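You operate a simulated robot arm through the tools that you are given. There is no shell and no other tool. Be economical: measure what you need, move in short steps, check, and stop when the job is done.

Carry out the task below with a simulated two-armed robot. There is one attempt and no reset: what you move stays moved.

## Task
On the top of the dark table, fold the green scarf in half, so that its two long edges meet.

Only the result counts: the job must be done as asked and must still hold three seconds after the hand-in. Knocking over, shifting, dropping, spilling or breaking anything else fails it. Flat cloth is picked up by pressing the open fingertips on it (5 to 10 N) and closing them slowly along it; thin cloth reads only 2 to 8 mm in the jaws.

## Robot
Two 7-joint arms with two-finger parallel grippers on one trunk, on a base that drives. Base frame: it is fixed to the floor where the robot stands at the start and does not move with it; the origin is under the middle of the robot, x ahead of it, y to its left, z up; the surface under the hand at the start is at about z = 0.78. Units: m, rad, N and s.
The left shoulder is at the start at [0.07, 0.163, 1.045], the right one opposite. With the tool pointing down near the work surface each hand reaches from about 0.4 to 0.88 m from the robot's upright axis, wherever it stands, measured 20 degrees to its own side. Places, roughly: top of the dark table [0.7, -0.1, 0.8]. Payload 3.43 kg a hand.
Tool frame (each hand has its own): the origin (TCP) lies between the finger pads and is the grasp point; the fingertips stand 0.034 m ahead of it; z points along the fingers, y is the line along which they close. Largest opening 0.128 m; finger width 0.024, thickness 0.012; the body of the gripper, 0.048 by 0.13 m, starts 0.096 m behind the TCP.
Orientation is told as [roll, pitch, yaw] about the base's x, y, z axes, in that order, counted from this pose: with the fingers straight down and closing along the base's y, the tool's x points along the base's -x, its y along +y and its z along -z.

## Interface
- The arms move only by the tool move_arm. It takes "left_plan", "right_plan" or both (then of equal length, played together; a hand with none holds still); each is a list of rows, each an object (a shift or turn left out is 0, a gripper value left out holds the last) with "delta_rot": the turn, a rotation vector about the base's x, y, z in rad, a list of three; "linear": the shift along the base's x, y, z in m, a list of three; "jaw": the closure, from 0 (fully open) to 1 (shut). In form: [{"delta_rot": [wx, wy, wz], "linear": [dx, dy, dz], "jaw": jaw}, ...]. A call has 1 to 12 rows; each row is the pose to reach, as a shift and turn from the pose commanded when the call began. A row lasts 0.2 s, in which the tool goes at most 0.05 m and 0.15 rad; a call with a longer step from one row to the next is refused whole, and so is a gripper value outside its range. A pose out of reach is approached as far as the arm can. The call stops where the force on the tool passes 40 N (or 10 N more than at its start, if that is more) or the arm is blocked; 0.2 s more then pass. The fingers move at their own pace (about 0.153 m/s each) and stop on an object; they squeeze with about 26 N. The grip force told is the motor's: it shows also when the fingers shut on nothing. Time passes only in rows, and 0.2 s behind the last, so rows that repeat a pose let the fingers close. It gives the time, the measured TCP pose, the force on the tool (base axes), the opening and the grip force at its end, in the units of the frame above (readings bear some noise), with the torque about the TCP (base axes, N m) and any sound that the robot's microphone picked up.
- Cameras (640 x 400 px; columns grow to the right, rows downward): "scene" is now at [0.1253, 0.0039, 1.2578]; the picture's right is [-0.04, -1.00, 0.00], its down [-0.70, 0.03, -0.71] and it looks along [0.71, -0.03, -0.70] (base axes); focal length 214 px, centre (320, 200). "left" rides on the left gripper at [0.076, 0.011, -0.16] in its tool frame; the picture's right is [-0.15, 0.99, 0.00], its down [-0.88, -0.13, -0.46] and it looks along [-0.45, -0.07, 0.89] (tool axes); focal length 234 px, centre (320, 200). "right" rides on the right gripper at [0.076, -0.011, -0.16] in its tool frame; the picture's right is [0.15, 0.99, 0.00], its down [-0.88, 0.13, -0.46] and it looks along [-0.45, 0.07, 0.89] (tool axes); focal length 234 px, centre (320, 200).
- grab_frame(camera): a new picture of that camera. It takes no simulated time.
- raise_lower(by): slides the trunk up (or, below 0, down) by that many m; the arms and the scene camera ride with it, the base frame stays. It gives what a move gives, with no picture.
- drive_base(legs): drives the robot by 1 to 6 legs, each [ahead, left, turn to the left] in m, m and rad, along the robot's own axes; the way and the turn of a leg run together, so that a leg with both is an arc; at most 1.5 m and 3.142 rad a leg. The arms and the cameras ride along, it lands a little off, and it stops where it bumps. It gives what a move gives.
- aim_head(pan, tilt): turns the head with the scene camera to pan (to the left, within 1.501 rad either way) and tilt (down, from -0.506 to 1.204), counted from straight ahead of the robot. It gives what a move gives.
- pixel_to_xyz(camera, pixels): there is no depth. For up to 12 entries [column, row, z] of the newest picture of that camera ("zoom" is the newest enlarged one), the place [x, y] in the base frame at which the ray of that pixel passes the height z, good to about 0.002 m, but the place of the scene camera against the robot may be out by one fixed shift of up to 0.012 m in any direction. It takes no simulated time.
- close_up(camera, box): a new picture of the part [left, top, right, bottom] of that camera's present view, enlarged. It takes no simulated time.
- finish_job(): hands the job in; it is judged then, once.

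Work in short steps. Measure before you move; look again where a grasp or a placing could have gone wrong, and mend it. You have 80 turns and 78 pictures in all, those below and enlarged ones among them. Open the grippers and draw the arms clear of the work before you hand the job in, unless the task says otherwise; then end with one line.

The tools are called after "Emit:" as a command line: name --argument value ..., lists and objects as JSON in quotes. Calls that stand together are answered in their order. move_arm: Moves the arms, as the interface text tells. Its arguments: {"type":"object","properties":{"left_plan":{"type":"array","items":{"type":"object","properties":{"delta_rot":{"type":"array","items":{"type":"number"}},"linear":{"type":"array","items":{"type":"number"}},"jaw":{"type":"number"}}}},"right_plan":{"type":"array","items":{"type":"object","properties":{"delta_rot":{"type":"array","items":{"type":"number"}},"linear":{"type":"array","items":{"type":"number"}},"jaw":{"type":"number"}}}}},"required":[]} The other tools are called the same way: raise_lower (by) slides the trunk up or down; drive_base (legs) drives the base; aim_head (pan, tilt) turns the head that bears the scene camera; grab_frame (camera) takes a picture; pixel_to_xyz (camera, pixels) gives the place at which the rays of pixels pass given heights; close_up (camera, box) takes an enlarged picture of a part of a camera's view; finish_job () hands the job in.

At the start:

```text
time_s: 0.0
left_tool_pos: [0.5501, 0.1503, 0.9633]
left_tool_rot: [0.001, -0.001, 0.0]
left_wrist_force: [0.0, 1.2, 0.8]
left_moment: [0.0, 0.04, 0.0]
left_opening: 0.1281
left_gripper_force: 0.0
right_tool_pos: [0.4558, -0.2552, 1.0029]
right_tool_rot: [0.001, 0.002, 0.0]
right_wrist_force: [-0.1, 0.2, -0.4]
right_moment: [-0.03, 0.0, -0.02]
right_opening: 0.1278
right_gripper_force: 0.1
trunk travel left (down, up): [-0.525, 0.415]
robot x, y, heading: [0.0007, 0.0003, 0.003]
head pan, tilt: [-0.042, 0.778]
```

scene: 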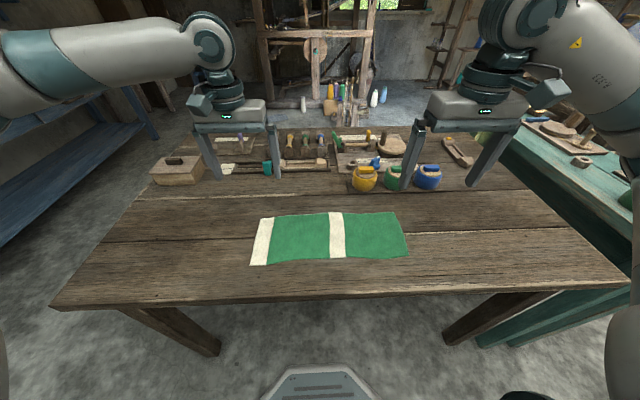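
right: 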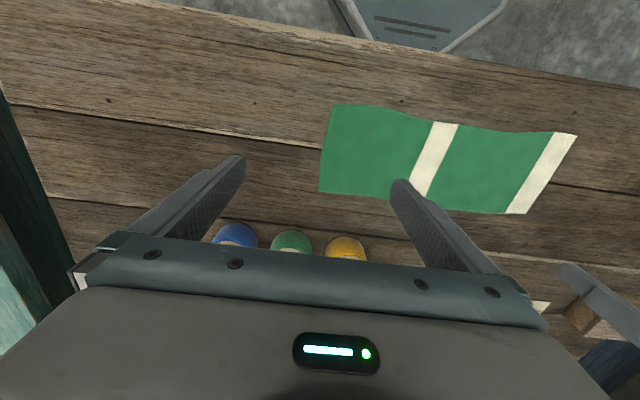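
left: 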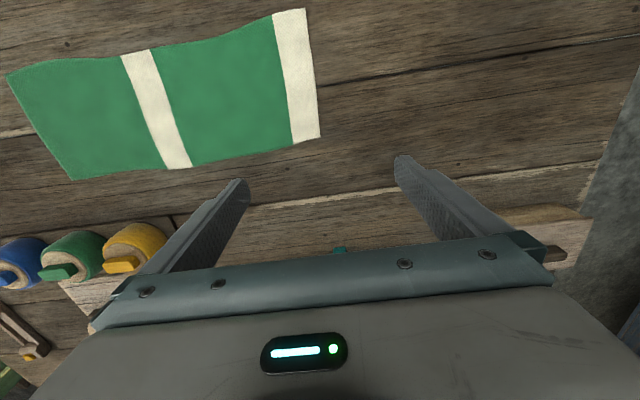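

The scarf lies with its long edges along y (corners at about (261,217), (250,265), (397,212), (409,257)). I enlarge it and measure it.

Emit:
close_up --camera "scene" --box '[230, 190, 430, 290]'

Emit:
pixel_to_xyz --camera "scene" --pixels '[[261, 217, 0.78], [250, 265, 0.78], [397, 212, 0.78], [409, 257, 0.78], [330, 212, 0.78], [332, 259, 0.78]]'

Emit:
pixel_to_xyz --camera "right" --pixels '[[334, 104, 0.78], [319, 192, 0.78], [577, 136, 0.78], [524, 214, 0.78], [395, 112, 0.78], [450, 124, 0.78], [410, 198, 0.78]]'

Emit:
pixel_to_xyz --camera "left" --pixels '[[305, 8, 0.78], [320, 137, 0.78], [7, 74, 0.78], [72, 180, 0.78], [150, 50, 0.78], [180, 167, 0.78]]'

```text
3.20 times, centred on (330, 240) of scene
```

zoom: 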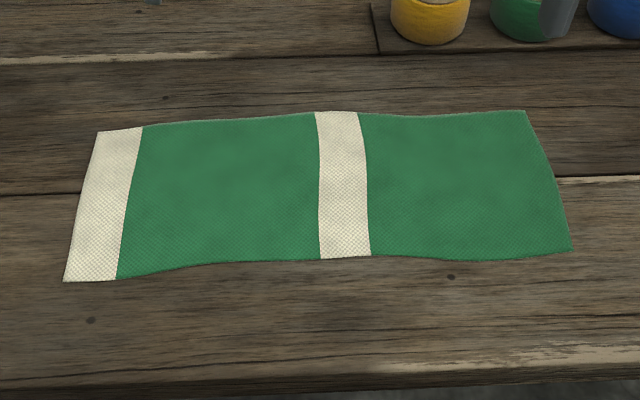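

```text
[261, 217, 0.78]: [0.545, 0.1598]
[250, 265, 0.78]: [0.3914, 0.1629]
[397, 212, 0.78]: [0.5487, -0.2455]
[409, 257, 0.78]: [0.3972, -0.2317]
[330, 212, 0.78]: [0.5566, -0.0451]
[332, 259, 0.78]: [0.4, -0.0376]
```

```text
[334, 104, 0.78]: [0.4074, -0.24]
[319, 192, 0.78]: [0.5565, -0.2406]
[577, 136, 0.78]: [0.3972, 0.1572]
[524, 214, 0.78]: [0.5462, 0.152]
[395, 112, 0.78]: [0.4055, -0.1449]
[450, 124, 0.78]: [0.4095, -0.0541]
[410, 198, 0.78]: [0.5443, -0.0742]
```

```text
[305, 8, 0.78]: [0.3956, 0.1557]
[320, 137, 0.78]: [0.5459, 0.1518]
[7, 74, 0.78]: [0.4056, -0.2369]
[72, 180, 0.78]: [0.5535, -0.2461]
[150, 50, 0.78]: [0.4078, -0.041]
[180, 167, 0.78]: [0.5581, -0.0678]
```

The scarf is about 0.15 × 0.40 m, x 0.40–0.55 and y −0.24–0.155. I plan to pinch the far edge with both hands and fold it toward the robot. I first back up by 0.18 m to give room over the near edge.

Emit:
drive_base --legs '[[-0.18, 0, 0]]'

```text
time_s: 1.5
left_tool_pos: [0.3701, 0.1515, 0.9629]
left_tool_rot: [-0.002, 0.002, -0.001]
left_wrist_force: [-0.3, -0.3, -0.1]
left_moment: [0.01, -0.04, 0.0]
left_opening: 0.128
left_gripper_force: 0.1
right_tool_pos: [0.2769, -0.2534, 1.003]
right_tool_rot: [0.0, 0.001, -0.003]
right_wrist_force: [-0.4, -0.4, -0.3]
right_moment: [0.0, -0.03, -0.04]
right_opening: 0.1279
right_gripper_force: 0.0
trunk travel left (down, up): [-0.525, 0.415]
robot x, y, heading: [-0.1757, 0.005, -0.003]
head pan, tilt: [-0.042, 0.778]
```

Both hands now go above the far corners: left to (0.537, 0.125) and right to (0.545, −0.215), at z about 0.86 with jaws narrowed to about 36 mm.

Emit:
move_arm --left_plan '[{"linear": [0.024, -0.004, 0], "jaw": 0.72}, {"linear": [0.048, -0.008, 0]}, {"linear": [0.072, -0.012, 0]}, {"linear": [0.096, -0.015, -0.02]}, {"linear": [0.12, -0.019, -0.04]}, {"linear": [0.144, -0.023, -0.06]}, {"linear": [0.167, -0.0265, -0.08]}, {"linear": [0.167, -0.0265, -0.103]}, {"linear": [0.167, -0.0265, -0.103]}]' --right_plan '[{"linear": [0.038, 0.005, 0], "jaw": 0.72}, {"linear": [0.076, 0.01, -0.01]}, {"linear": [0.114, 0.015, -0.03]}, {"linear": [0.152, 0.02, -0.05]}, {"linear": [0.19, 0.026, -0.07]}, {"linear": [0.228, 0.032, -0.095]}, {"linear": [0.268, 0.0385, -0.12]}, {"linear": [0.268, 0.0385, -0.143]}, {"linear": [0.268, 0.0385, -0.143]}]'

Emit:
grab_frame --camera "left"

Emit:
grab_frame --camera "right"

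Emit:
grab_frame --camera "scene"

```text
time_s: 3.5
left_tool_pos: [0.5383, 0.1222, 0.8582]
left_tool_rot: [0.002, 0.0, -0.001]
left_wrist_force: [-0.4, -0.2, 0.5]
left_moment: [-0.01, 0.01, -0.01]
left_opening: 0.0358
left_gripper_force: 0.1
right_tool_pos: [0.5459, -0.2157, 0.8594]
right_tool_rot: [0.001, 0.0, -0.001]
right_wrist_force: [0.2, 0.0, -0.4]
right_moment: [0.01, 0.02, -0.01]
right_opening: 0.036
right_gripper_force: 0.2
trunk travel left (down, up): [-0.525, 0.415]
robot x, y, heading: [-0.1774, 0.0011, 0.002]
head pan, tilt: [-0.042, 0.778]
```

```text
73 pictures are left
```

left: 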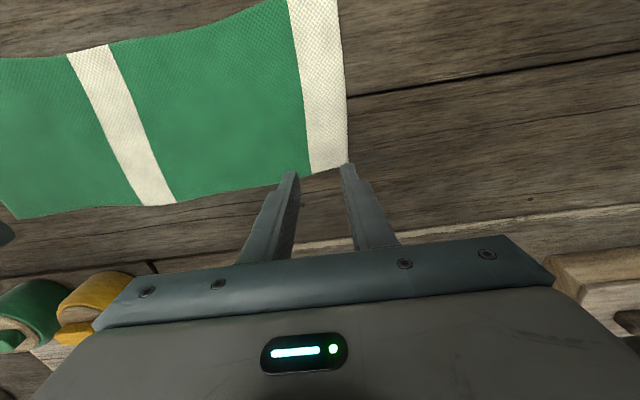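

```text
72 pictures are left
```

right: 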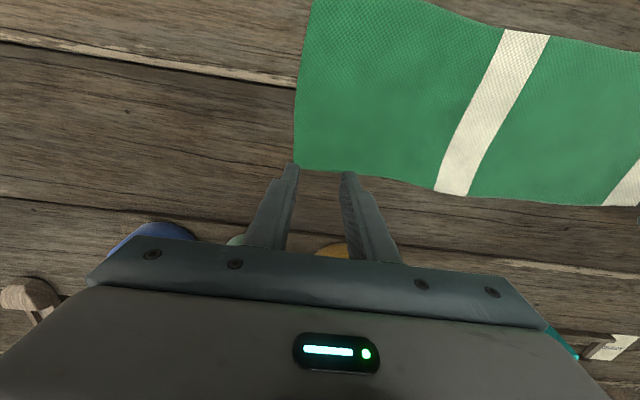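

```text
71 pictures are left
```

scene: 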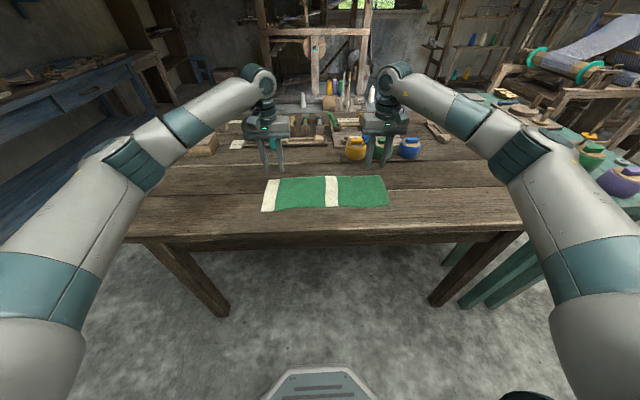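

The tips hide the far edge: left corner near (347,164), right corner near (296,166). I measure those points, and check where the tips will land.

Emit:
pixel_to_xyz --camera "left" --pixels '[[347, 164, 0.78], [310, 174, 0.78], [275, 185, 0.78], [175, 204, 0.78], [291, 173, 0.825], [347, 164, 0.825]]'

Emit:
pixel_to_xyz --camera "right" --pixels '[[296, 166, 0.78], [320, 170, 0.78], [380, 178, 0.78], [450, 193, 0.78], [296, 165, 0.825], [347, 173, 0.825]]'

```text
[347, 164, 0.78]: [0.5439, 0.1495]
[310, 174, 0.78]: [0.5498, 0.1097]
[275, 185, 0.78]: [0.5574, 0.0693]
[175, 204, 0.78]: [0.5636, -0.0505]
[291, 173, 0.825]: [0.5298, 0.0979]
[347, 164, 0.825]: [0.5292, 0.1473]
```

```text
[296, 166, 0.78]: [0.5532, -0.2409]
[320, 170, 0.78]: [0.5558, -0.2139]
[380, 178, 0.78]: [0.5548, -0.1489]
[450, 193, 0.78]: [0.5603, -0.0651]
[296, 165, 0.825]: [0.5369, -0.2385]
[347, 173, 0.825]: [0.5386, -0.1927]
```

The tips span the edge corners well. I lower both hands to just above contact.

Emit:
move_arm --left_plan '[{"linear": [-0.002, 0, -0.02]}, {"linear": [-0.002, 0, -0.036]}, {"linear": [-0.002, 0, -0.041]}, {"linear": [-0.002, 0, -0.041]}]' --right_plan '[{"linear": [0, 0, -0.02]}, {"linear": [0, 0, -0.036]}, {"linear": [0, 0, -0.041]}, {"linear": [0, 0, -0.041]}]'

```text
time_s: 4.5
left_tool_pos: [0.538, 0.1226, 0.8186]
left_tool_rot: [-0.001, 0.0, -0.001]
left_wrist_force: [0.5, 0.7, -0.1]
left_moment: [-0.02, -0.02, -0.04]
left_opening: 0.0357
left_gripper_force: 0.0
right_tool_pos: [0.5464, -0.216, 0.8199]
right_tool_rot: [-0.001, -0.001, -0.001]
right_wrist_force: [-0.6, -0.2, -0.4]
right_moment: [0.01, -0.04, 0.02]
right_opening: 0.0359
right_gripper_force: 0.0
trunk travel left (down, up): [-0.525, 0.415]
robot x, y, heading: [-0.1778, -0.0023, -0.003]
head pan, tilt: [-0.042, 0.778]
```

There is no contact yet, so I go down in small steps.

Emit:
move_arm --left_plan '[{"linear": [0, 0, -0.002]}, {"linear": [0, 0, -0.004]}, {"linear": [0, 0, -0.004]}]' --right_plan '[{"linear": [0, 0, -0.002]}, {"linear": [0, 0, -0.004]}, {"linear": [0, 0, -0.004]}]'

```text
time_s: 5.3
left_tool_pos: [0.5378, 0.1241, 0.8157]
left_tool_rot: [0.0, -0.001, 0.0]
left_wrist_force: [0.4, 0.8, 4.3]
left_moment: [-0.01, -0.03, 0.01]
left_opening: 0.0358
left_gripper_force: 0.1
right_tool_pos: [0.5451, -0.2149, 0.8152]
right_tool_rot: [0.0, 0.0, -0.002]
right_wrist_force: [0.1, 0.0, 1.6]
right_moment: [0.01, 0.01, -0.01]
right_opening: 0.0358
right_gripper_force: 0.1
trunk travel left (down, up): [-0.525, 0.415]
robot x, y, heading: [-0.1751, -0.0006, -0.002]
head pan, tilt: [-0.042, 0.778]
```

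Contact: left 4.3 N, right 1.6 N. A little more press brings both to about 7 N.

Emit:
move_arm --left_plan '[{"linear": [0, 0, -0.001]}, {"linear": [0, 0, -0.001]}]' --right_plan '[{"linear": [0, 0, -0.002]}, {"linear": [0, 0, -0.002]}]'

```text
time_s: 5.9
left_tool_pos: [0.5352, 0.1233, 0.8146]
left_tool_rot: [-0.001, -0.002, -0.001]
left_wrist_force: [3.2, 0.3, 8.3]
left_moment: [-0.01, -0.04, 0.01]
left_opening: 0.0361
left_gripper_force: 0.1
right_tool_pos: [0.5454, -0.216, 0.8153]
right_tool_rot: [0.001, -0.003, -0.002]
right_wrist_force: [1.9, -0.4, 12.4]
right_moment: [0.07, 0.0, -0.01]
right_opening: 0.036
right_gripper_force: 0.0
trunk travel left (down, up): [-0.525, 0.415]
robot x, y, heading: [-0.1764, -0.002, -0.003]
head pan, tilt: [-0.042, 0.778]
```

Left is at 8.3 N and right is slightly high at 12.4 N. I ease the right and close both jaws slowly.

Emit:
move_arm --left_plan '[{"jaw": 0.72}, {"jaw": 0.75}, {"jaw": 0.78}, {"jaw": 0.81}, {"jaw": 0.84}, {"jaw": 0.87}, {"jaw": 0.9}, {"jaw": 0.93}, {"jaw": 0.96}, {"jaw": 1.0}, {"jaw": 1.0}, {"jaw": 1.0}]' --right_plan '[{"linear": [0, 0, 0.0007], "jaw": 0.72}, {"linear": [0, 0, 0.0007], "jaw": 0.75}, {"linear": [0, 0, 0.0007], "jaw": 0.78}, {"linear": [0, 0, 0.0007], "jaw": 0.81}, {"linear": [0, 0, 0.0007], "jaw": 0.84}, {"linear": [0, 0, 0.0007], "jaw": 0.87}, {"linear": [0, 0, 0.0007], "jaw": 0.9}, {"linear": [0, 0, 0.0007], "jaw": 0.93}, {"linear": [0, 0, 0.0007], "jaw": 0.96}, {"linear": [0, 0, 0.0007], "jaw": 1.0}, {"linear": [0, 0, 0.0007], "jaw": 1.0}, {"linear": [0, 0, 0.0007], "jaw": 1.0}]'

Emit:
grab_frame --camera "left"

Emit:
grab_frame --camera "right"

```text
time_s: 8.5
left_tool_pos: [0.5355, 0.1231, 0.8152]
left_tool_rot: [0.001, -0.002, -0.002]
left_wrist_force: [-0.6, -1.8, 13.8]
left_moment: [-0.04, 0.04, 0.02]
left_opening: 0.0111
left_gripper_force: 25.5
right_tool_pos: [0.5444, -0.2162, 0.8143]
right_tool_rot: [-0.001, -0.003, -0.001]
right_wrist_force: [-0.3, 0.1, 6.5]
right_moment: [0.02, 0.05, -0.05]
right_opening: 0.0
right_gripper_force: 26.1
trunk travel left (down, up): [-0.525, 0.415]
robot x, y, heading: [-0.1772, -0.0006, -0.002]
head pan, tilt: [-0.042, 0.778]
```

```text
70 pictures are left
```

left: 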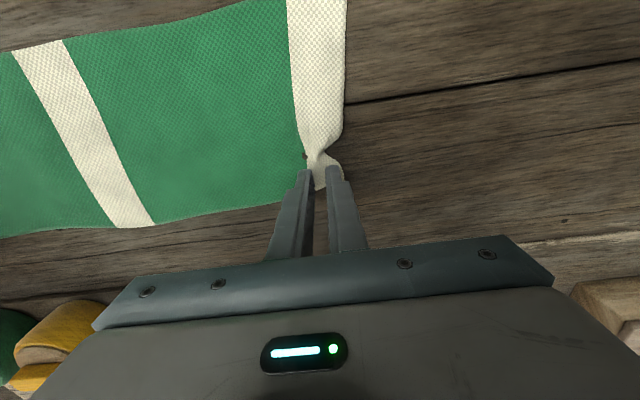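

```text
69 pictures are left
```

right: 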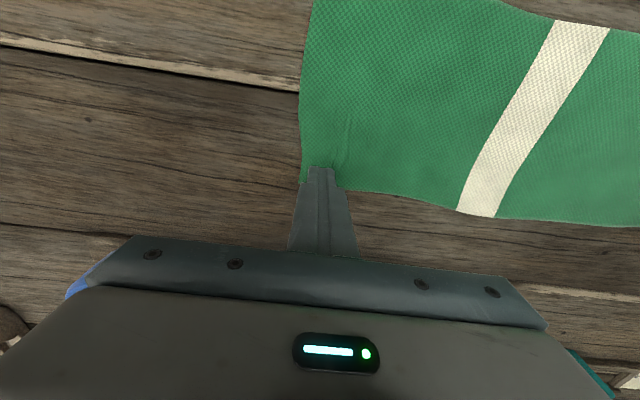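

The left holds a bunch (11 mm), but the right shut on nothing. I lift the right slightly, reopen it to 36 mm and press again.

Emit:
move_arm --right_plan '[{"linear": [0, 0, 0.005]}, {"linear": [0, 0, 0.01], "jaw": 0.72}, {"linear": [0, 0, 0.01], "jaw": 0.72}, {"linear": [0, 0, 0.004], "jaw": 0.72}, {"linear": [0, 0, 0], "jaw": 0.72}, {"linear": [0, 0, -0.0005], "jaw": 0.72}, {"linear": [0, 0, -0.0005], "jaw": 0.72}]'

```text
time_s: 10.1
left_tool_pos: [0.5361, 0.1224, 0.8153]
left_tool_rot: [-0.001, -0.004, 0.0]
left_wrist_force: [1.1, -1.8, 15.0]
left_moment: [-0.01, 0.01, 0.0]
left_opening: 0.0108
left_gripper_force: 26.0
right_tool_pos: [0.5456, -0.2159, 0.8149]
right_tool_rot: [0.001, -0.004, -0.003]
right_wrist_force: [0.1, 0.0, 9.9]
right_moment: [0.08, 0.04, -0.05]
right_opening: 0.0354
right_gripper_force: 0.0
trunk travel left (down, up): [-0.525, 0.415]
robot x, y, heading: [-0.1757, -0.0002, -0.001]
head pan, tilt: [-0.042, 0.778]
```

The right presses at 9.9 N. I close it slowly at that press.

Emit:
move_arm --right_plan '[{"jaw": 0.74}, {"jaw": 0.76}, {"jaw": 0.78}, {"jaw": 0.8}, {"jaw": 0.82}, {"jaw": 0.84}, {"jaw": 0.86}, {"jaw": 0.88}, {"jaw": 0.9}, {"jaw": 0.92}, {"jaw": 0.94}, {"jaw": 0.96}]'

Emit:
grab_frame --camera "right"

```text
time_s: 12.7
left_tool_pos: [0.5347, 0.1226, 0.8157]
left_tool_rot: [0.001, -0.002, -0.003]
left_wrist_force: [2.1, -0.9, 7.6]
left_moment: [-0.08, 0.0, 0.01]
left_opening: 0.0109
left_gripper_force: 25.8
right_tool_pos: [0.545, -0.216, 0.8158]
right_tool_rot: [0.001, -0.002, -0.002]
right_wrist_force: [0.3, -0.6, 19.8]
right_moment: [-0.01, 0.11, -0.01]
right_opening: 0.0057
right_gripper_force: 0.9
trunk travel left (down, up): [-0.525, 0.415]
robot x, y, heading: [-0.1786, 0.0007, -0.005]
head pan, tilt: [-0.042, 0.778]
```

```text
68 pictures are left
```

right: 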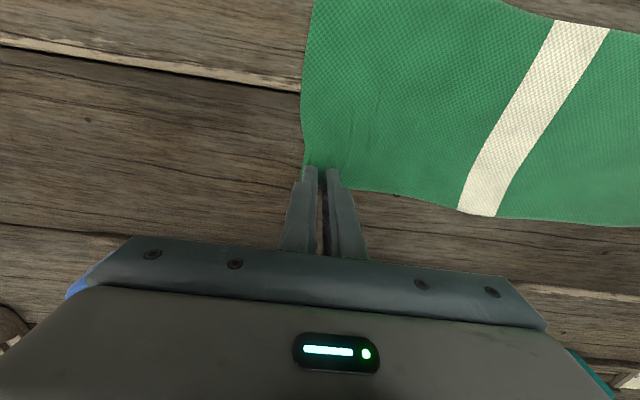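

It looks as if cloth is gathering under the right tips. I shut it fully and see the reading.

Emit:
move_arm --right_plan '[{"jaw": 1.0}, {"jaw": 1.0}]'

Emit:
close_up --camera "right" --box '[260, 130, 380, 205]'

```text
time_s: 13.3
left_tool_pos: [0.5361, 0.1236, 0.8164]
left_tool_rot: [0.0, -0.001, -0.001]
left_wrist_force: [2.0, -1.7, 6.7]
left_moment: [-0.07, 0.0, -0.01]
left_opening: 0.0108
left_gripper_force: 26.1
right_tool_pos: [0.544, -0.2163, 0.8154]
right_tool_rot: [0.001, -0.003, -0.003]
right_wrist_force: [0.5, -0.7, 20.7]
right_moment: [-0.01, 0.1, 0.01]
right_opening: 0.0
right_gripper_force: 26.2
trunk travel left (down, up): [-0.525, 0.415]
robot x, y, heading: [-0.1786, -0.0018, -0.008]
head pan, tilt: [-0.042, 0.778]
```

```text
5.33 times, centred on (320, 168) of right
```

zoom: 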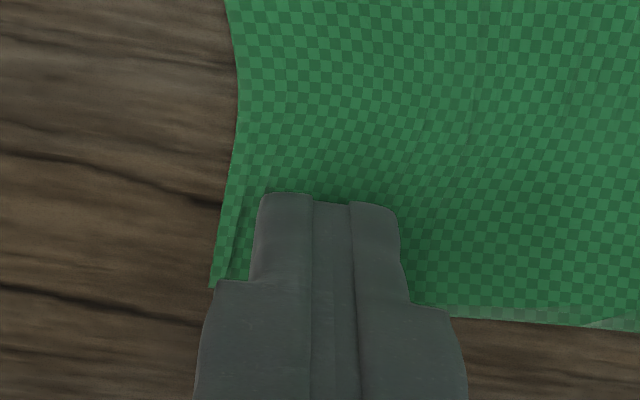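

The right slipped again (opening 0). I lift it, open to about 50 mm, shift 10 mm inward where the cloth is flat, and look.

Emit:
move_arm --right_plan '[{"linear": [0, 0, 0.01]}, {"linear": [0, 0.008, 0.03], "jaw": 0.6}, {"linear": [-0.002, 0.01, 0.03], "jaw": 0.6}, {"linear": [-0.002, 0.01, 0.03], "jaw": 0.6}]'

Emit:
grab_frame --camera "right"

```text
time_s: 14.3
left_tool_pos: [0.5357, 0.1244, 0.8153]
left_tool_rot: [0.0, -0.003, -0.002]
left_wrist_force: [-1.5, 1.1, 16.2]
left_moment: [0.04, 0.12, 0.02]
left_opening: 0.0105
left_gripper_force: 25.7
right_tool_pos: [0.5419, -0.2074, 0.8452]
right_tool_rot: [0.0, -0.002, 0.0]
right_wrist_force: [0.4, -0.3, 0.6]
right_moment: [-0.01, 0.04, 0.0]
right_opening: 0.0512
right_gripper_force: 0.0
trunk travel left (down, up): [-0.525, 0.415]
robot x, y, heading: [-0.1747, -0.0002, -0.005]
head pan, tilt: [-0.042, 0.778]
```

```text
66 pictures are left
```

right: 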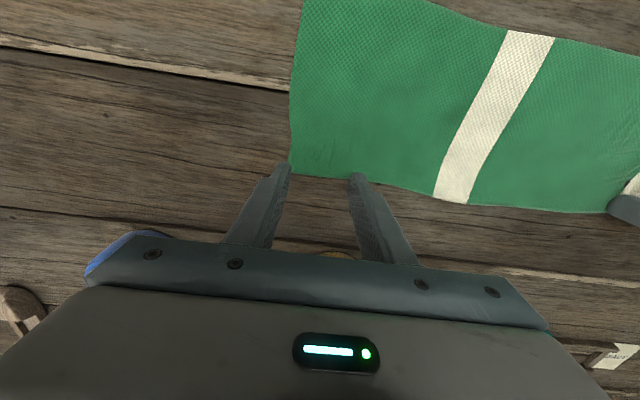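

Outer tip sits right at the corner (291,168). I check the place.

Emit:
pixel_to_xyz --camera "right" --pixels '[[291, 168, 0.78], [320, 177, 0.78], [375, 183, 0.78], [290, 130, 0.78], [287, 165, 0.811], [355, 174, 0.811]]'

```text
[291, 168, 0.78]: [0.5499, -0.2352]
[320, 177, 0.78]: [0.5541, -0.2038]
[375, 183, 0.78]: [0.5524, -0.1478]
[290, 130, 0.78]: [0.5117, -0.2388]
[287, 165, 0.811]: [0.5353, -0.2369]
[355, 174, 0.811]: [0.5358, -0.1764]
```

I shift 12 mm inward and 5 mm toward the robot so both tips are fully on cloth, and lower to contact.

Emit:
move_arm --right_plan '[{"linear": [-0.005, 0.012, -0.01]}, {"linear": [-0.005, 0.012, -0.025]}, {"linear": [-0.005, 0.012, -0.029]}, {"linear": [-0.005, 0.012, -0.03]}, {"linear": [-0.005, 0.012, -0.03]}]'

```text
time_s: 15.5
left_tool_pos: [0.5359, 0.1236, 0.815]
left_tool_rot: [0.0, -0.001, 0.0]
left_wrist_force: [0.8, 0.9, 18.8]
left_moment: [0.08, 0.05, 0.01]
left_opening: 0.011
left_gripper_force: 25.6
right_tool_pos: [0.537, -0.1929, 0.8159]
right_tool_rot: [-0.001, -0.002, -0.001]
right_wrist_force: [0.8, 0.8, 2.6]
right_moment: [-0.05, -0.06, 0.03]
right_opening: 0.0511
right_gripper_force: 0.0
trunk travel left (down, up): [-0.525, 0.415]
robot x, y, heading: [-0.1774, -0.0003, 0.0]
head pan, tilt: [-0.042, 0.778]
```

Light contact (2.6 N). I press 0.8 mm more, then begin closing part way.

Emit:
move_arm --right_plan '[{"linear": [0, 0, -0.0008]}, {"linear": [0, 0, -0.0008]}, {"linear": [0, 0, -0.0008], "jaw": 0.62}, {"linear": [0, 0, -0.0008], "jaw": 0.64}, {"linear": [0, 0, -0.0008], "jaw": 0.66}, {"linear": [0, 0, -0.0008], "jaw": 0.68}, {"linear": [0, 0, -0.0008], "jaw": 0.7}, {"linear": [0, 0, -0.0008], "jaw": 0.72}, {"linear": [0, 0, -0.0008], "jaw": 0.74}, {"linear": [0, 0, -0.0008], "jaw": 0.76}]'

Emit:
close_up --camera "right" --box '[240, 110, 400, 210]'

```text
time_s: 17.7
left_tool_pos: [0.5366, 0.1232, 0.8162]
left_tool_rot: [0.0, -0.002, -0.002]
left_wrist_force: [2.4, -1.7, 12.4]
left_moment: [-0.11, -0.01, -0.05]
left_opening: 0.0108
left_gripper_force: 25.9
right_tool_pos: [0.5362, -0.193, 0.8165]
right_tool_rot: [0.001, -0.001, 0.0]
right_wrist_force: [0.8, 3.3, 14.1]
right_moment: [0.0, 0.0, 0.02]
right_opening: 0.0298
right_gripper_force: 0.1
trunk travel left (down, up): [-0.525, 0.415]
robot x, y, heading: [-0.1811, 0.0012, -0.002]
head pan, tilt: [-0.042, 0.778]
```

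```text
4.00 times, centred on (320, 160) of right
```

zoom: 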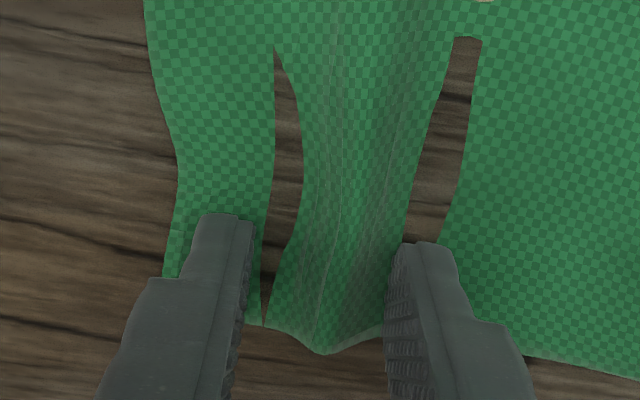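

A clear ridge has formed between the tips. I continue closing slowly.

Emit:
move_arm --right_plan '[{"jaw": 0.78}, {"jaw": 0.8}, {"jaw": 0.82}, {"jaw": 0.84}, {"jaw": 0.86}, {"jaw": 0.88}, {"jaw": 0.9}, {"jaw": 0.92}, {"jaw": 0.95}, {"jaw": 1.0}, {"jaw": 1.0}, {"jaw": 1.0}]'

Emit:
grab_frame --camera "right"

```text
time_s: 20.3
left_tool_pos: [0.5355, 0.123, 0.8153]
left_tool_rot: [-0.002, -0.002, -0.001]
left_wrist_force: [0.6, -18.0, 8.3]
left_moment: [-0.61, 0.0, 0.11]
left_opening: 0.012
left_gripper_force: 25.9
right_tool_pos: [0.5379, -0.1905, 0.8153]
right_tool_rot: [0.003, -0.003, 0.001]
right_wrist_force: [0.0, 20.6, 15.7]
right_moment: [0.72, 0.03, 0.02]
right_opening: 0.0028
right_gripper_force: 25.8
trunk travel left (down, up): [-0.525, 0.415]
robot x, y, heading: [-0.1741, 0.0007, -0.004]
head pan, tilt: [-0.042, 0.778]
```

```text
64 pictures are left
```

right: 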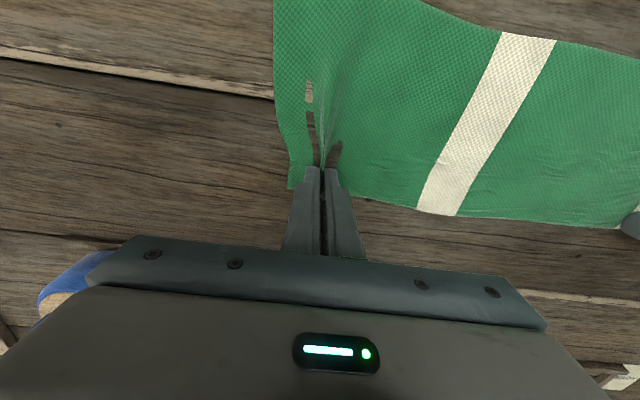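

Both hands hold (12 mm and 2.8 mm), with the cloth taut between them at about 20 N. I relax it by bringing the hands 10 mm closer, and lift 30 mm to check.

Emit:
move_arm --left_plan '[{"linear": [0, -0.003, 0.002]}, {"linear": [0, -0.005, 0.01]}, {"linear": [-0.003, -0.005, 0.02]}, {"linear": [-0.006, -0.005, 0.03]}, {"linear": [-0.006, -0.005, 0.03]}]' --right_plan '[{"linear": [0, 0.003, 0.002]}, {"linear": [0, 0.005, 0.01]}, {"linear": [-0.003, 0.005, 0.02]}, {"linear": [-0.006, 0.005, 0.03]}, {"linear": [-0.006, 0.005, 0.03]}]'

Emit:
close_up --camera "scene" --box '[220, 120, 420, 245]'

Emit:
grab_frame --camera "right"

Emit:
grab_frame --camera "left"

```text
time_s: 21.5
left_tool_pos: [0.5319, 0.1194, 0.8443]
left_tool_rot: [0.0, 0.0, 0.0]
left_wrist_force: [-0.3, -0.1, 0.2]
left_moment: [0.03, 0.02, 0.0]
left_opening: 0.0001
left_gripper_force: 26.5
right_tool_pos: [0.5319, -0.1895, 0.8432]
right_tool_rot: [0.001, 0.0, -0.001]
right_wrist_force: [0.4, -0.2, -0.6]
right_moment: [0.04, 0.0, 0.01]
right_opening: 0.0025
right_gripper_force: 26.2
trunk travel left (down, up): [-0.525, 0.415]
robot x, y, heading: [-0.1776, -0.0015, -0.005]
head pan, tilt: [-0.042, 0.778]
```

```text
3.20 times, centred on (320, 182) of scene
```

zoom: 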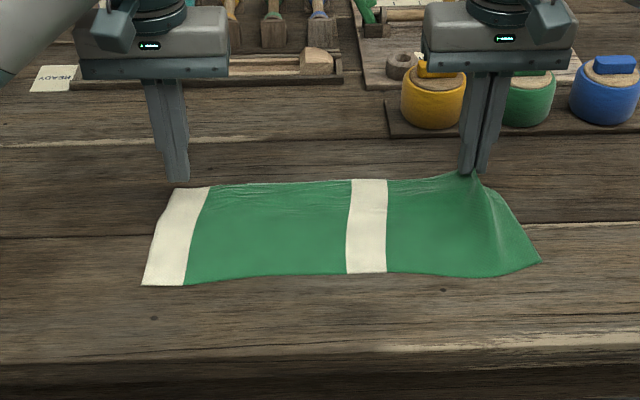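

```text
62 pictures are left
```

right: 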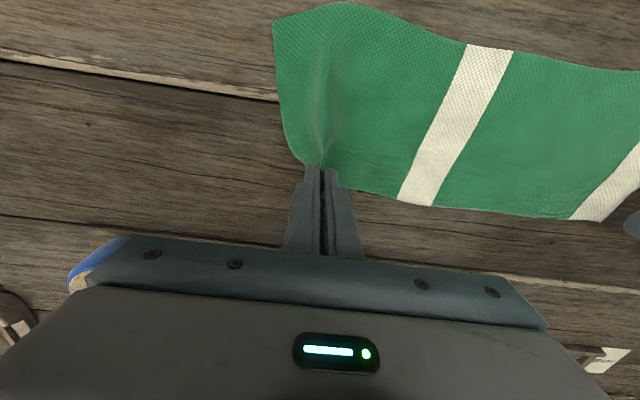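

```text
61 pictures are left
```

left: 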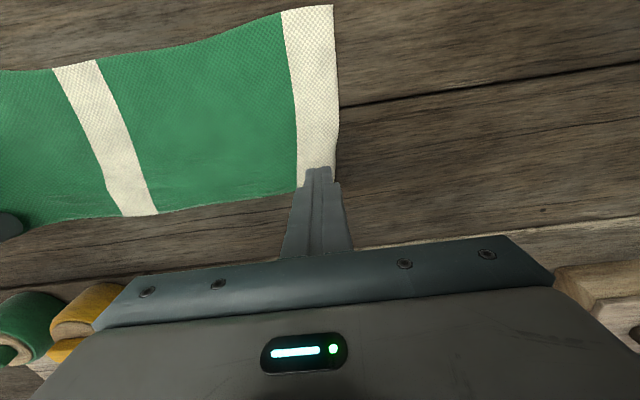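

The right holds well; the left slipped. I regrasp the left by the same recipe as the right: 50 mm opening, placed fully on cloth.

Emit:
move_arm --left_plan '[{"linear": [0, 0, 0.01], "jaw": 0.6}, {"linear": [0, 0, 0.01], "jaw": 0.6}, {"linear": [0, 0, 0.01], "jaw": 0.6}]' --right_plan '[{"linear": [0, 0, -0.005]}, {"linear": [0, 0, -0.01]}, {"linear": [0, 0, -0.015]}]'

Emit:
grab_frame --camera "left"

Emit:
pixel_to_xyz --camera "left" --pixels '[[335, 175, 0.78], [300, 188, 0.78], [270, 196, 0.78], [160, 213, 0.78]]'

```text
time_s: 22.3
left_tool_pos: [0.5307, 0.1191, 0.8534]
left_tool_rot: [0.001, 0.0, 0.0]
left_wrist_force: [0.1, -0.2, -1.0]
left_moment: [0.0, 0.03, 0.03]
left_opening: 0.0513
left_gripper_force: 0.1
right_tool_pos: [0.532, -0.1888, 0.8279]
right_tool_rot: [0.0, -0.001, -0.001]
right_wrist_force: [0.3, 0.4, -0.1]
right_moment: [0.01, -0.01, 0.01]
right_opening: 0.0028
right_gripper_force: 26.6
trunk travel left (down, up): [-0.525, 0.415]
robot x, y, heading: [-0.1758, -0.0015, 0.001]
head pan, tilt: [-0.042, 0.778]
```

```text
60 pictures are left
```

left: 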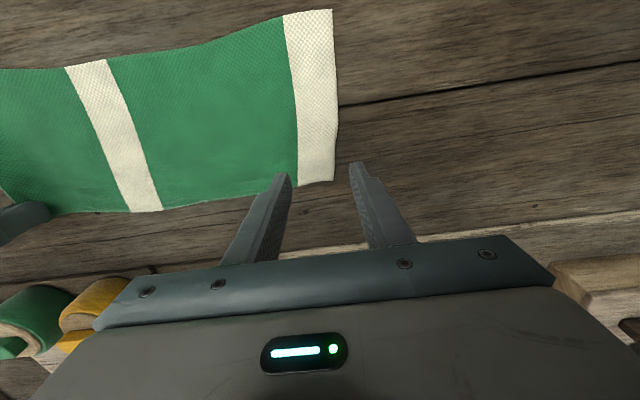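

```text
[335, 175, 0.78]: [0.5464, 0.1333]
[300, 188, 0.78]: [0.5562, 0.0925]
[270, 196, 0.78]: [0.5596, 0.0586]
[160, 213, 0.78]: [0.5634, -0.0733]
```

Left corner is now at about (0.551, 0.132). I centre the hand at (0.538, 0.093) and lower to light contact.

Emit:
move_arm --left_plan '[{"linear": [0.004, -0.013, 0]}, {"linear": [0.007, -0.026, -0.015]}, {"linear": [0.007, -0.026, -0.033]}, {"linear": [0.007, -0.026, -0.037]}, {"linear": [0.007, -0.026, -0.038]}, {"linear": [0.007, -0.026, -0.038]}]'

Emit:
close_up --camera "left" --box '[240, 110, 400, 210]'

```text
time_s: 23.7
left_tool_pos: [0.5387, 0.0941, 0.8157]
left_tool_rot: [0.001, -0.001, -0.005]
left_wrist_force: [0.2, 0.4, 2.2]
left_moment: [-0.02, -0.03, -0.01]
left_opening: 0.0513
left_gripper_force: 0.1
right_tool_pos: [0.5323, -0.1887, 0.8281]
right_tool_rot: [0.001, 0.001, -0.002]
right_wrist_force: [0.0, -0.1, 0.2]
right_moment: [0.0, -0.02, 0.03]
right_opening: 0.0028
right_gripper_force: 26.0
trunk travel left (down, up): [-0.525, 0.415]
robot x, y, heading: [-0.1771, 0.0004, -0.002]
head pan, tilt: [-0.042, 0.778]
```

```text
4.00 times, centred on (320, 160) of left
```

zoom: 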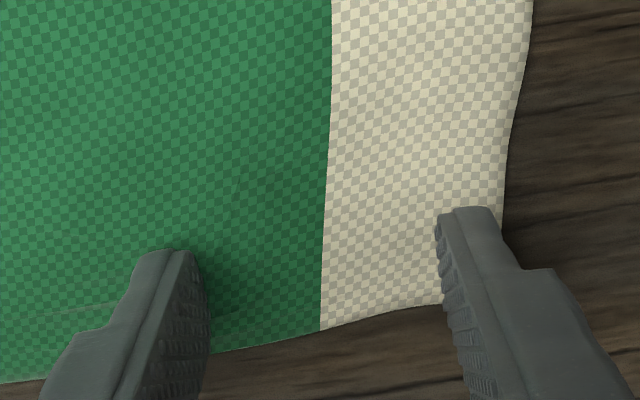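

Both tips are on cloth at 2.2 N. I press 1 mm more and close slowly part way.

Emit:
move_arm --left_plan '[{"linear": [0, 0, -0.001]}, {"linear": [0, 0, -0.001]}, {"linear": [0, 0, -0.001], "jaw": 0.62}, {"linear": [0, 0, -0.001], "jaw": 0.64}, {"linear": [0, 0, -0.001], "jaw": 0.66}, {"linear": [0, 0, -0.001], "jaw": 0.68}, {"linear": [0, 0, -0.001], "jaw": 0.7}, {"linear": [0, 0, -0.001], "jaw": 0.72}, {"linear": [0, 0, -0.001], "jaw": 0.74}, {"linear": [0, 0, -0.001], "jaw": 0.76}]'

Emit:
close_up --camera "left" --box '[240, 110, 400, 210]'

```text
time_s: 25.9
left_tool_pos: [0.5378, 0.094, 0.8166]
left_tool_rot: [-0.001, 0.001, -0.001]
left_wrist_force: [0.2, -0.4, 9.1]
left_moment: [-0.03, 0.01, 0.02]
left_opening: 0.0299
left_gripper_force: 0.0
right_tool_pos: [0.5316, -0.1885, 0.8281]
right_tool_rot: [0.0, -0.001, 0.0]
right_wrist_force: [0.6, 1.2, -0.7]
right_moment: [-0.03, 0.01, 0.01]
right_opening: 0.0024
right_gripper_force: 25.7
trunk travel left (down, up): [-0.525, 0.415]
robot x, y, heading: [-0.177, 0.0045, -0.007]
head pan, tilt: [-0.042, 0.778]
```

```text
4.00 times, centred on (320, 160) of left
```

zoom: 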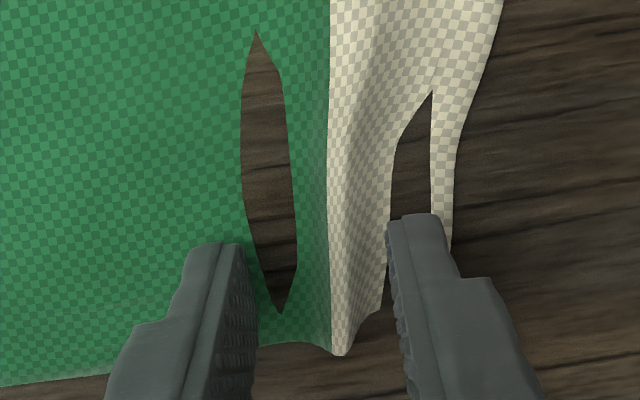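

The same ridge has formed, so I finish closing.

Emit:
move_arm --left_plan '[{"jaw": 0.78}, {"jaw": 0.8}, {"jaw": 0.82}, {"jaw": 0.84}, {"jaw": 0.86}, {"jaw": 0.88}, {"jaw": 0.9}, {"jaw": 0.92}, {"jaw": 0.95}, {"jaw": 1.0}, {"jaw": 1.0}, {"jaw": 1.0}]'

```text
time_s: 28.5
left_tool_pos: [0.5378, 0.0933, 0.8152]
left_tool_rot: [0.0, 0.0, -0.003]
left_wrist_force: [0.5, -1.2, 9.5]
left_moment: [-0.02, 0.0, 0.0]
left_opening: 0.0025
left_gripper_force: 25.9
right_tool_pos: [0.5326, -0.1884, 0.8303]
right_tool_rot: [0.001, 0.001, -0.003]
right_wrist_force: [-0.3, 0.9, 0.2]
right_moment: [0.02, -0.01, 0.03]
right_opening: 0.0025
right_gripper_force: 26.2
trunk travel left (down, up): [-0.525, 0.415]
robot x, y, heading: [-0.1743, -0.0004, -0.002]
head pan, tilt: [-0.042, 0.778]
```

Left now reads 2.5 mm, a two-layer pinch. I lift both to the same height (TCP about 0.85) and look.

Emit:
move_arm --left_plan '[{"linear": [-0.001, 0, 0.012]}, {"linear": [-0.005, 0, 0.024]}, {"linear": [-0.01, 0, 0.036]}, {"linear": [-0.01, 0, 0.036]}]' --right_plan '[{"linear": [0, 0, 0.006]}, {"linear": [-0.002, 0, 0.014]}, {"linear": [-0.004, 0, 0.022]}, {"linear": [-0.004, 0, 0.022]}]'

Emit:
close_up --camera "scene" --box '[220, 120, 420, 245]'

```text
time_s: 29.5
left_tool_pos: [0.5279, 0.0933, 0.8485]
left_tool_rot: [-0.001, 0.003, 0.0]
left_wrist_force: [0.4, -1.1, 0.1]
left_moment: [-0.02, 0.0, 0.0]
left_opening: 0.0027
left_gripper_force: 25.9
right_tool_pos: [0.5287, -0.1884, 0.8498]
right_tool_rot: [-0.001, 0.0, 0.0]
right_wrist_force: [0.0, 1.3, 0.0]
right_moment: [0.01, -0.01, 0.02]
right_opening: 0.0027
right_gripper_force: 26.3
trunk travel left (down, up): [-0.525, 0.415]
robot x, y, heading: [-0.1782, -0.0028, -0.002]
head pan, tilt: [-0.042, 0.778]
```

```text
3.20 times, centred on (320, 182) of scene
```

zoom: 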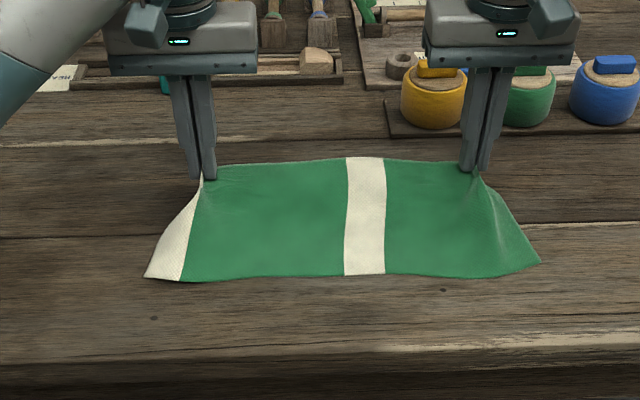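

Both corners are lifted cleanly. I carry the edge in an arc toward the near edge while pitching the fingers forward, the first half now.

Emit:
move_arm --left_plan '[{"linear": [-0.008, 0, 0.005], "delta_rot": [0, -0.05, 0]}, {"linear": [-0.016, 0, 0.01], "delta_rot": [0, -0.1, 0]}, {"linear": [-0.03, 0, 0.016], "delta_rot": [0, -0.16, 0]}, {"linear": [-0.045, 0, 0.022], "delta_rot": [0, -0.22, 0]}, {"linear": [-0.058, 0, 0.023], "delta_rot": [0, -0.285, 0]}, {"linear": [-0.072, 0, 0.023], "delta_rot": [0, -0.35, 0]}, {"linear": [-0.083, 0, 0.021], "delta_rot": [0, -0.415, 0]}, {"linear": [-0.094, 0, 0.017], "delta_rot": [0, -0.48, 0]}, {"linear": [-0.103, 0, 0.011], "delta_rot": [0, -0.54, 0]}, {"linear": [-0.112, 0, 0.005], "delta_rot": [0, -0.6, 0]}, {"linear": [-0.112, 0, 0.005], "delta_rot": [0, -0.6, 0]}]' --right_plan '[{"linear": [-0.008, 0, 0.005], "delta_rot": [0, -0.05, 0]}, {"linear": [-0.016, 0, 0.01], "delta_rot": [0, -0.1, 0]}, {"linear": [-0.03, 0, 0.016], "delta_rot": [0, -0.16, 0]}, {"linear": [-0.045, 0, 0.022], "delta_rot": [0, -0.22, 0]}, {"linear": [-0.058, 0, 0.023], "delta_rot": [0, -0.285, 0]}, {"linear": [-0.072, 0, 0.023], "delta_rot": [0, -0.35, 0]}, {"linear": [-0.083, 0, 0.021], "delta_rot": [0, -0.415, 0]}, {"linear": [-0.094, 0, 0.017], "delta_rot": [0, -0.48, 0]}, {"linear": [-0.103, 0, 0.011], "delta_rot": [0, -0.54, 0]}, {"linear": [-0.112, 0, 0.005], "delta_rot": [0, -0.6, 0]}, {"linear": [-0.112, 0, 0.005], "delta_rot": [0, -0.6, 0]}]'

Emit:
close_up --camera "scene" --box '[220, 120, 420, 245]'

```text
time_s: 31.9
left_tool_pos: [0.4165, 0.0935, 0.8545]
left_tool_rot: [0.0, -0.601, 0.0]
left_wrist_force: [-0.2, -2.0, -0.6]
left_moment: [-0.04, -0.01, -0.02]
left_opening: 0.0023
left_gripper_force: 25.9
right_tool_pos: [0.4174, -0.1894, 0.8551]
right_tool_rot: [0.001, -0.6, -0.002]
right_wrist_force: [-0.3, 1.8, -0.7]
right_moment: [0.02, 0.01, 0.02]
right_opening: 0.0028
right_gripper_force: 25.7
trunk travel left (down, up): [-0.525, 0.415]
robot x, y, heading: [-0.1779, 0.0003, -0.001]
head pan, tilt: [-0.042, 0.778]
```

```text
3.20 times, centred on (320, 182) of scene
```

zoom: 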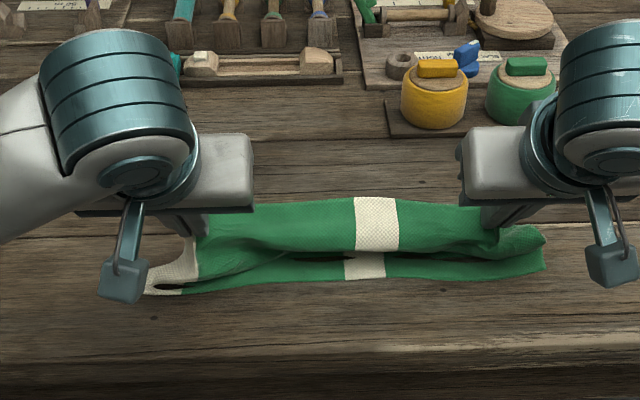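

The fold is rolling over nicely, with the top edge nearing the bottom one. I continue down.

Emit:
move_arm --left_plan '[{"linear": [-0.008, 0, -0.007], "delta_rot": [0, -0.05, 0]}, {"linear": [-0.016, 0, -0.015], "delta_rot": [0, -0.1, 0]}, {"linear": [-0.021, 0, -0.023], "delta_rot": [0, -0.15, 0]}, {"linear": [-0.025, 0, -0.03], "delta_rot": [0, -0.2, 0]}, {"linear": [-0.029, 0, -0.037], "delta_rot": [0, -0.2, 0]}, {"linear": [-0.029, 0, -0.037], "delta_rot": [0, -0.2, 0]}]' --right_plan '[{"linear": [-0.008, 0, -0.007], "delta_rot": [0, -0.05, 0]}, {"linear": [-0.016, 0, -0.015], "delta_rot": [0, -0.1, 0]}, {"linear": [-0.021, 0, -0.023], "delta_rot": [0, -0.15, 0]}, {"linear": [-0.025, 0, -0.03], "delta_rot": [0, -0.2, 0]}, {"linear": [-0.029, 0, -0.037], "delta_rot": [0, -0.2, 0]}, {"linear": [-0.029, 0, -0.037], "delta_rot": [0, -0.2, 0]}]'

Emit:
close_up --camera "scene" --box '[220, 120, 420, 245]'

Emit:
grab_frame --camera "left"

Emit:
grab_frame --camera "right"

```text
time_s: 33.3
left_tool_pos: [0.3865, 0.0929, 0.8206]
left_tool_rot: [-0.002, -0.803, 0.002]
left_wrist_force: [1.2, -1.6, 9.9]
left_moment: [-0.1, -0.19, -0.04]
left_opening: 0.0029
left_gripper_force: 26.3
right_tool_pos: [0.3883, -0.1885, 0.8196]
right_tool_rot: [0.002, -0.803, -0.002]
right_wrist_force: [-0.6, 2.4, 8.5]
right_moment: [0.05, -0.07, 0.08]
right_opening: 0.0026
right_gripper_force: 25.9
trunk travel left (down, up): [-0.525, 0.415]
robot x, y, heading: [-0.1792, 0.002, -0.004]
head pan, tilt: [-0.042, 0.778]
```

```text
3.20 times, centred on (320, 182) of scene
```

zoom: 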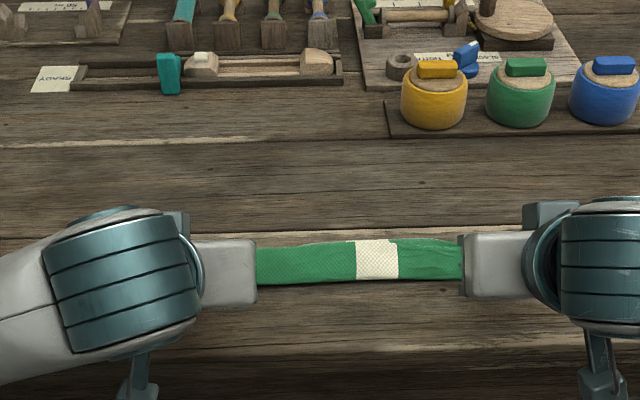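

```text
54 pictures are left
```

left: 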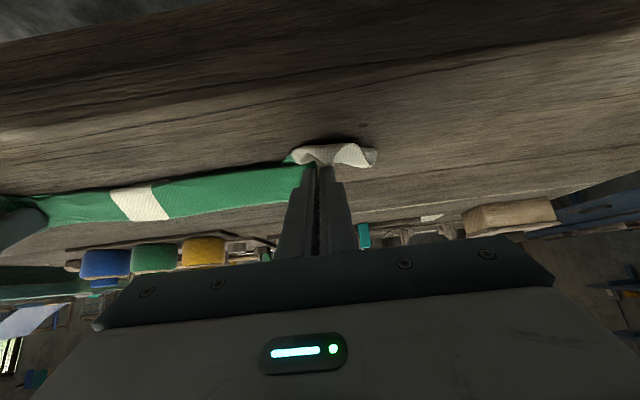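

```text
53 pictures are left
```

right: 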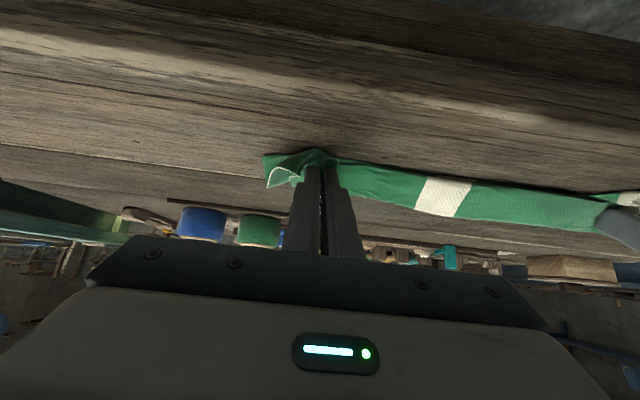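

The folded edge is down, with about 10 N on each hand. I open slowly, which should spread the bunches, then withdraw straight back along the fingers.

Emit:
move_arm --left_plan '[{"linear": [0, 0, 0.001], "jaw": 0.9}, {"linear": [0, 0, 0.001], "jaw": 0.8}, {"linear": [0, 0, 0.001], "jaw": 0.7}, {"linear": [0, 0, 0.001], "jaw": 0.6}, {"linear": [-0.007, 0, 0.008]}, {"linear": [-0.015, 0, 0.017]}, {"linear": [-0.03, 0, 0.035]}, {"linear": [-0.05, 0, 0.06]}, {"linear": [-0.07, 0, 0.09]}, {"linear": [-0.09, 0, 0.12]}]' --right_plan '[{"linear": [0, 0, 0.001], "jaw": 0.9}, {"linear": [0, 0, 0.001], "jaw": 0.8}, {"linear": [0, 0, 0.001], "jaw": 0.7}, {"linear": [0, 0, 0.001], "jaw": 0.6}, {"linear": [-0.007, 0, 0.008]}, {"linear": [-0.015, 0, 0.017]}, {"linear": [-0.03, 0, 0.035]}, {"linear": [-0.05, 0, 0.06]}, {"linear": [-0.07, 0, 0.09]}, {"linear": [-0.09, 0, 0.12]}]'

Emit:
grab_frame --camera "left"

Emit:
grab_frame --camera "right"

Emit:
grab_frame --camera "scene"

```text
time_s: 35.5
left_tool_pos: [0.319, 0.0772, 0.9458]
left_tool_rot: [0.003, -0.799, 0.001]
left_wrist_force: [0.1, -0.4, 0.2]
left_moment: [-0.02, -0.06, 0.0]
left_opening: 0.051
left_gripper_force: 0.0
left hand out of reach, approached as far as the arm can: row 9, 10
right_tool_pos: [0.3546, -0.175, 0.9579]
right_tool_rot: [-0.001, -0.8, -0.002]
right_wrist_force: [0.4, -0.6, -0.2]
right_moment: [0.03, 0.01, 0.0]
right_opening: 0.0512
right_gripper_force: 0.1
right hand out of reach, approached as far as the arm can: row 7, 8, 9, 10
trunk travel left (down, up): [-0.525, 0.415]
robot x, y, heading: [-0.1739, 0.0006, -0.005]
head pan, tilt: [-0.042, 0.778]
```

```text
52 pictures are left
```

left: 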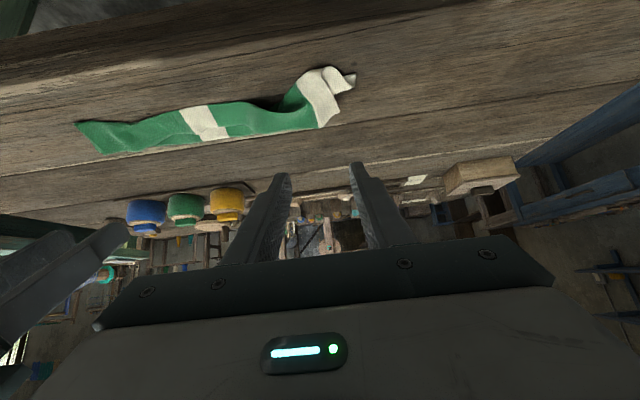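

```text
51 pictures are left
```

right: 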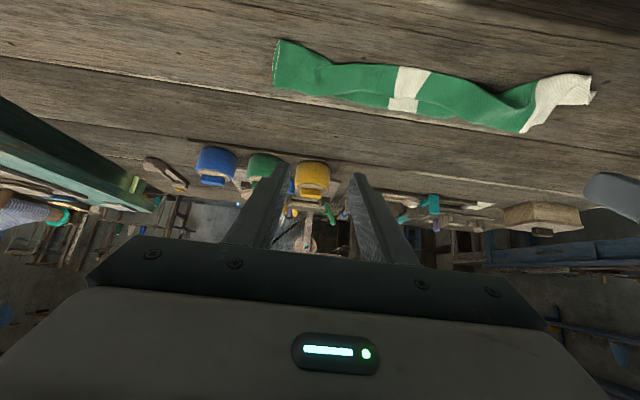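

```text
50 pictures are left
```

scene: 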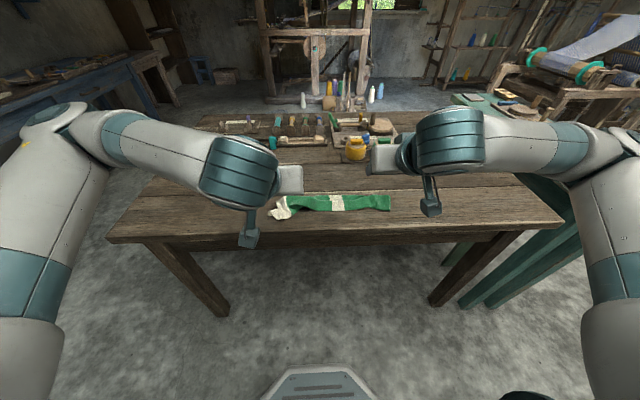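

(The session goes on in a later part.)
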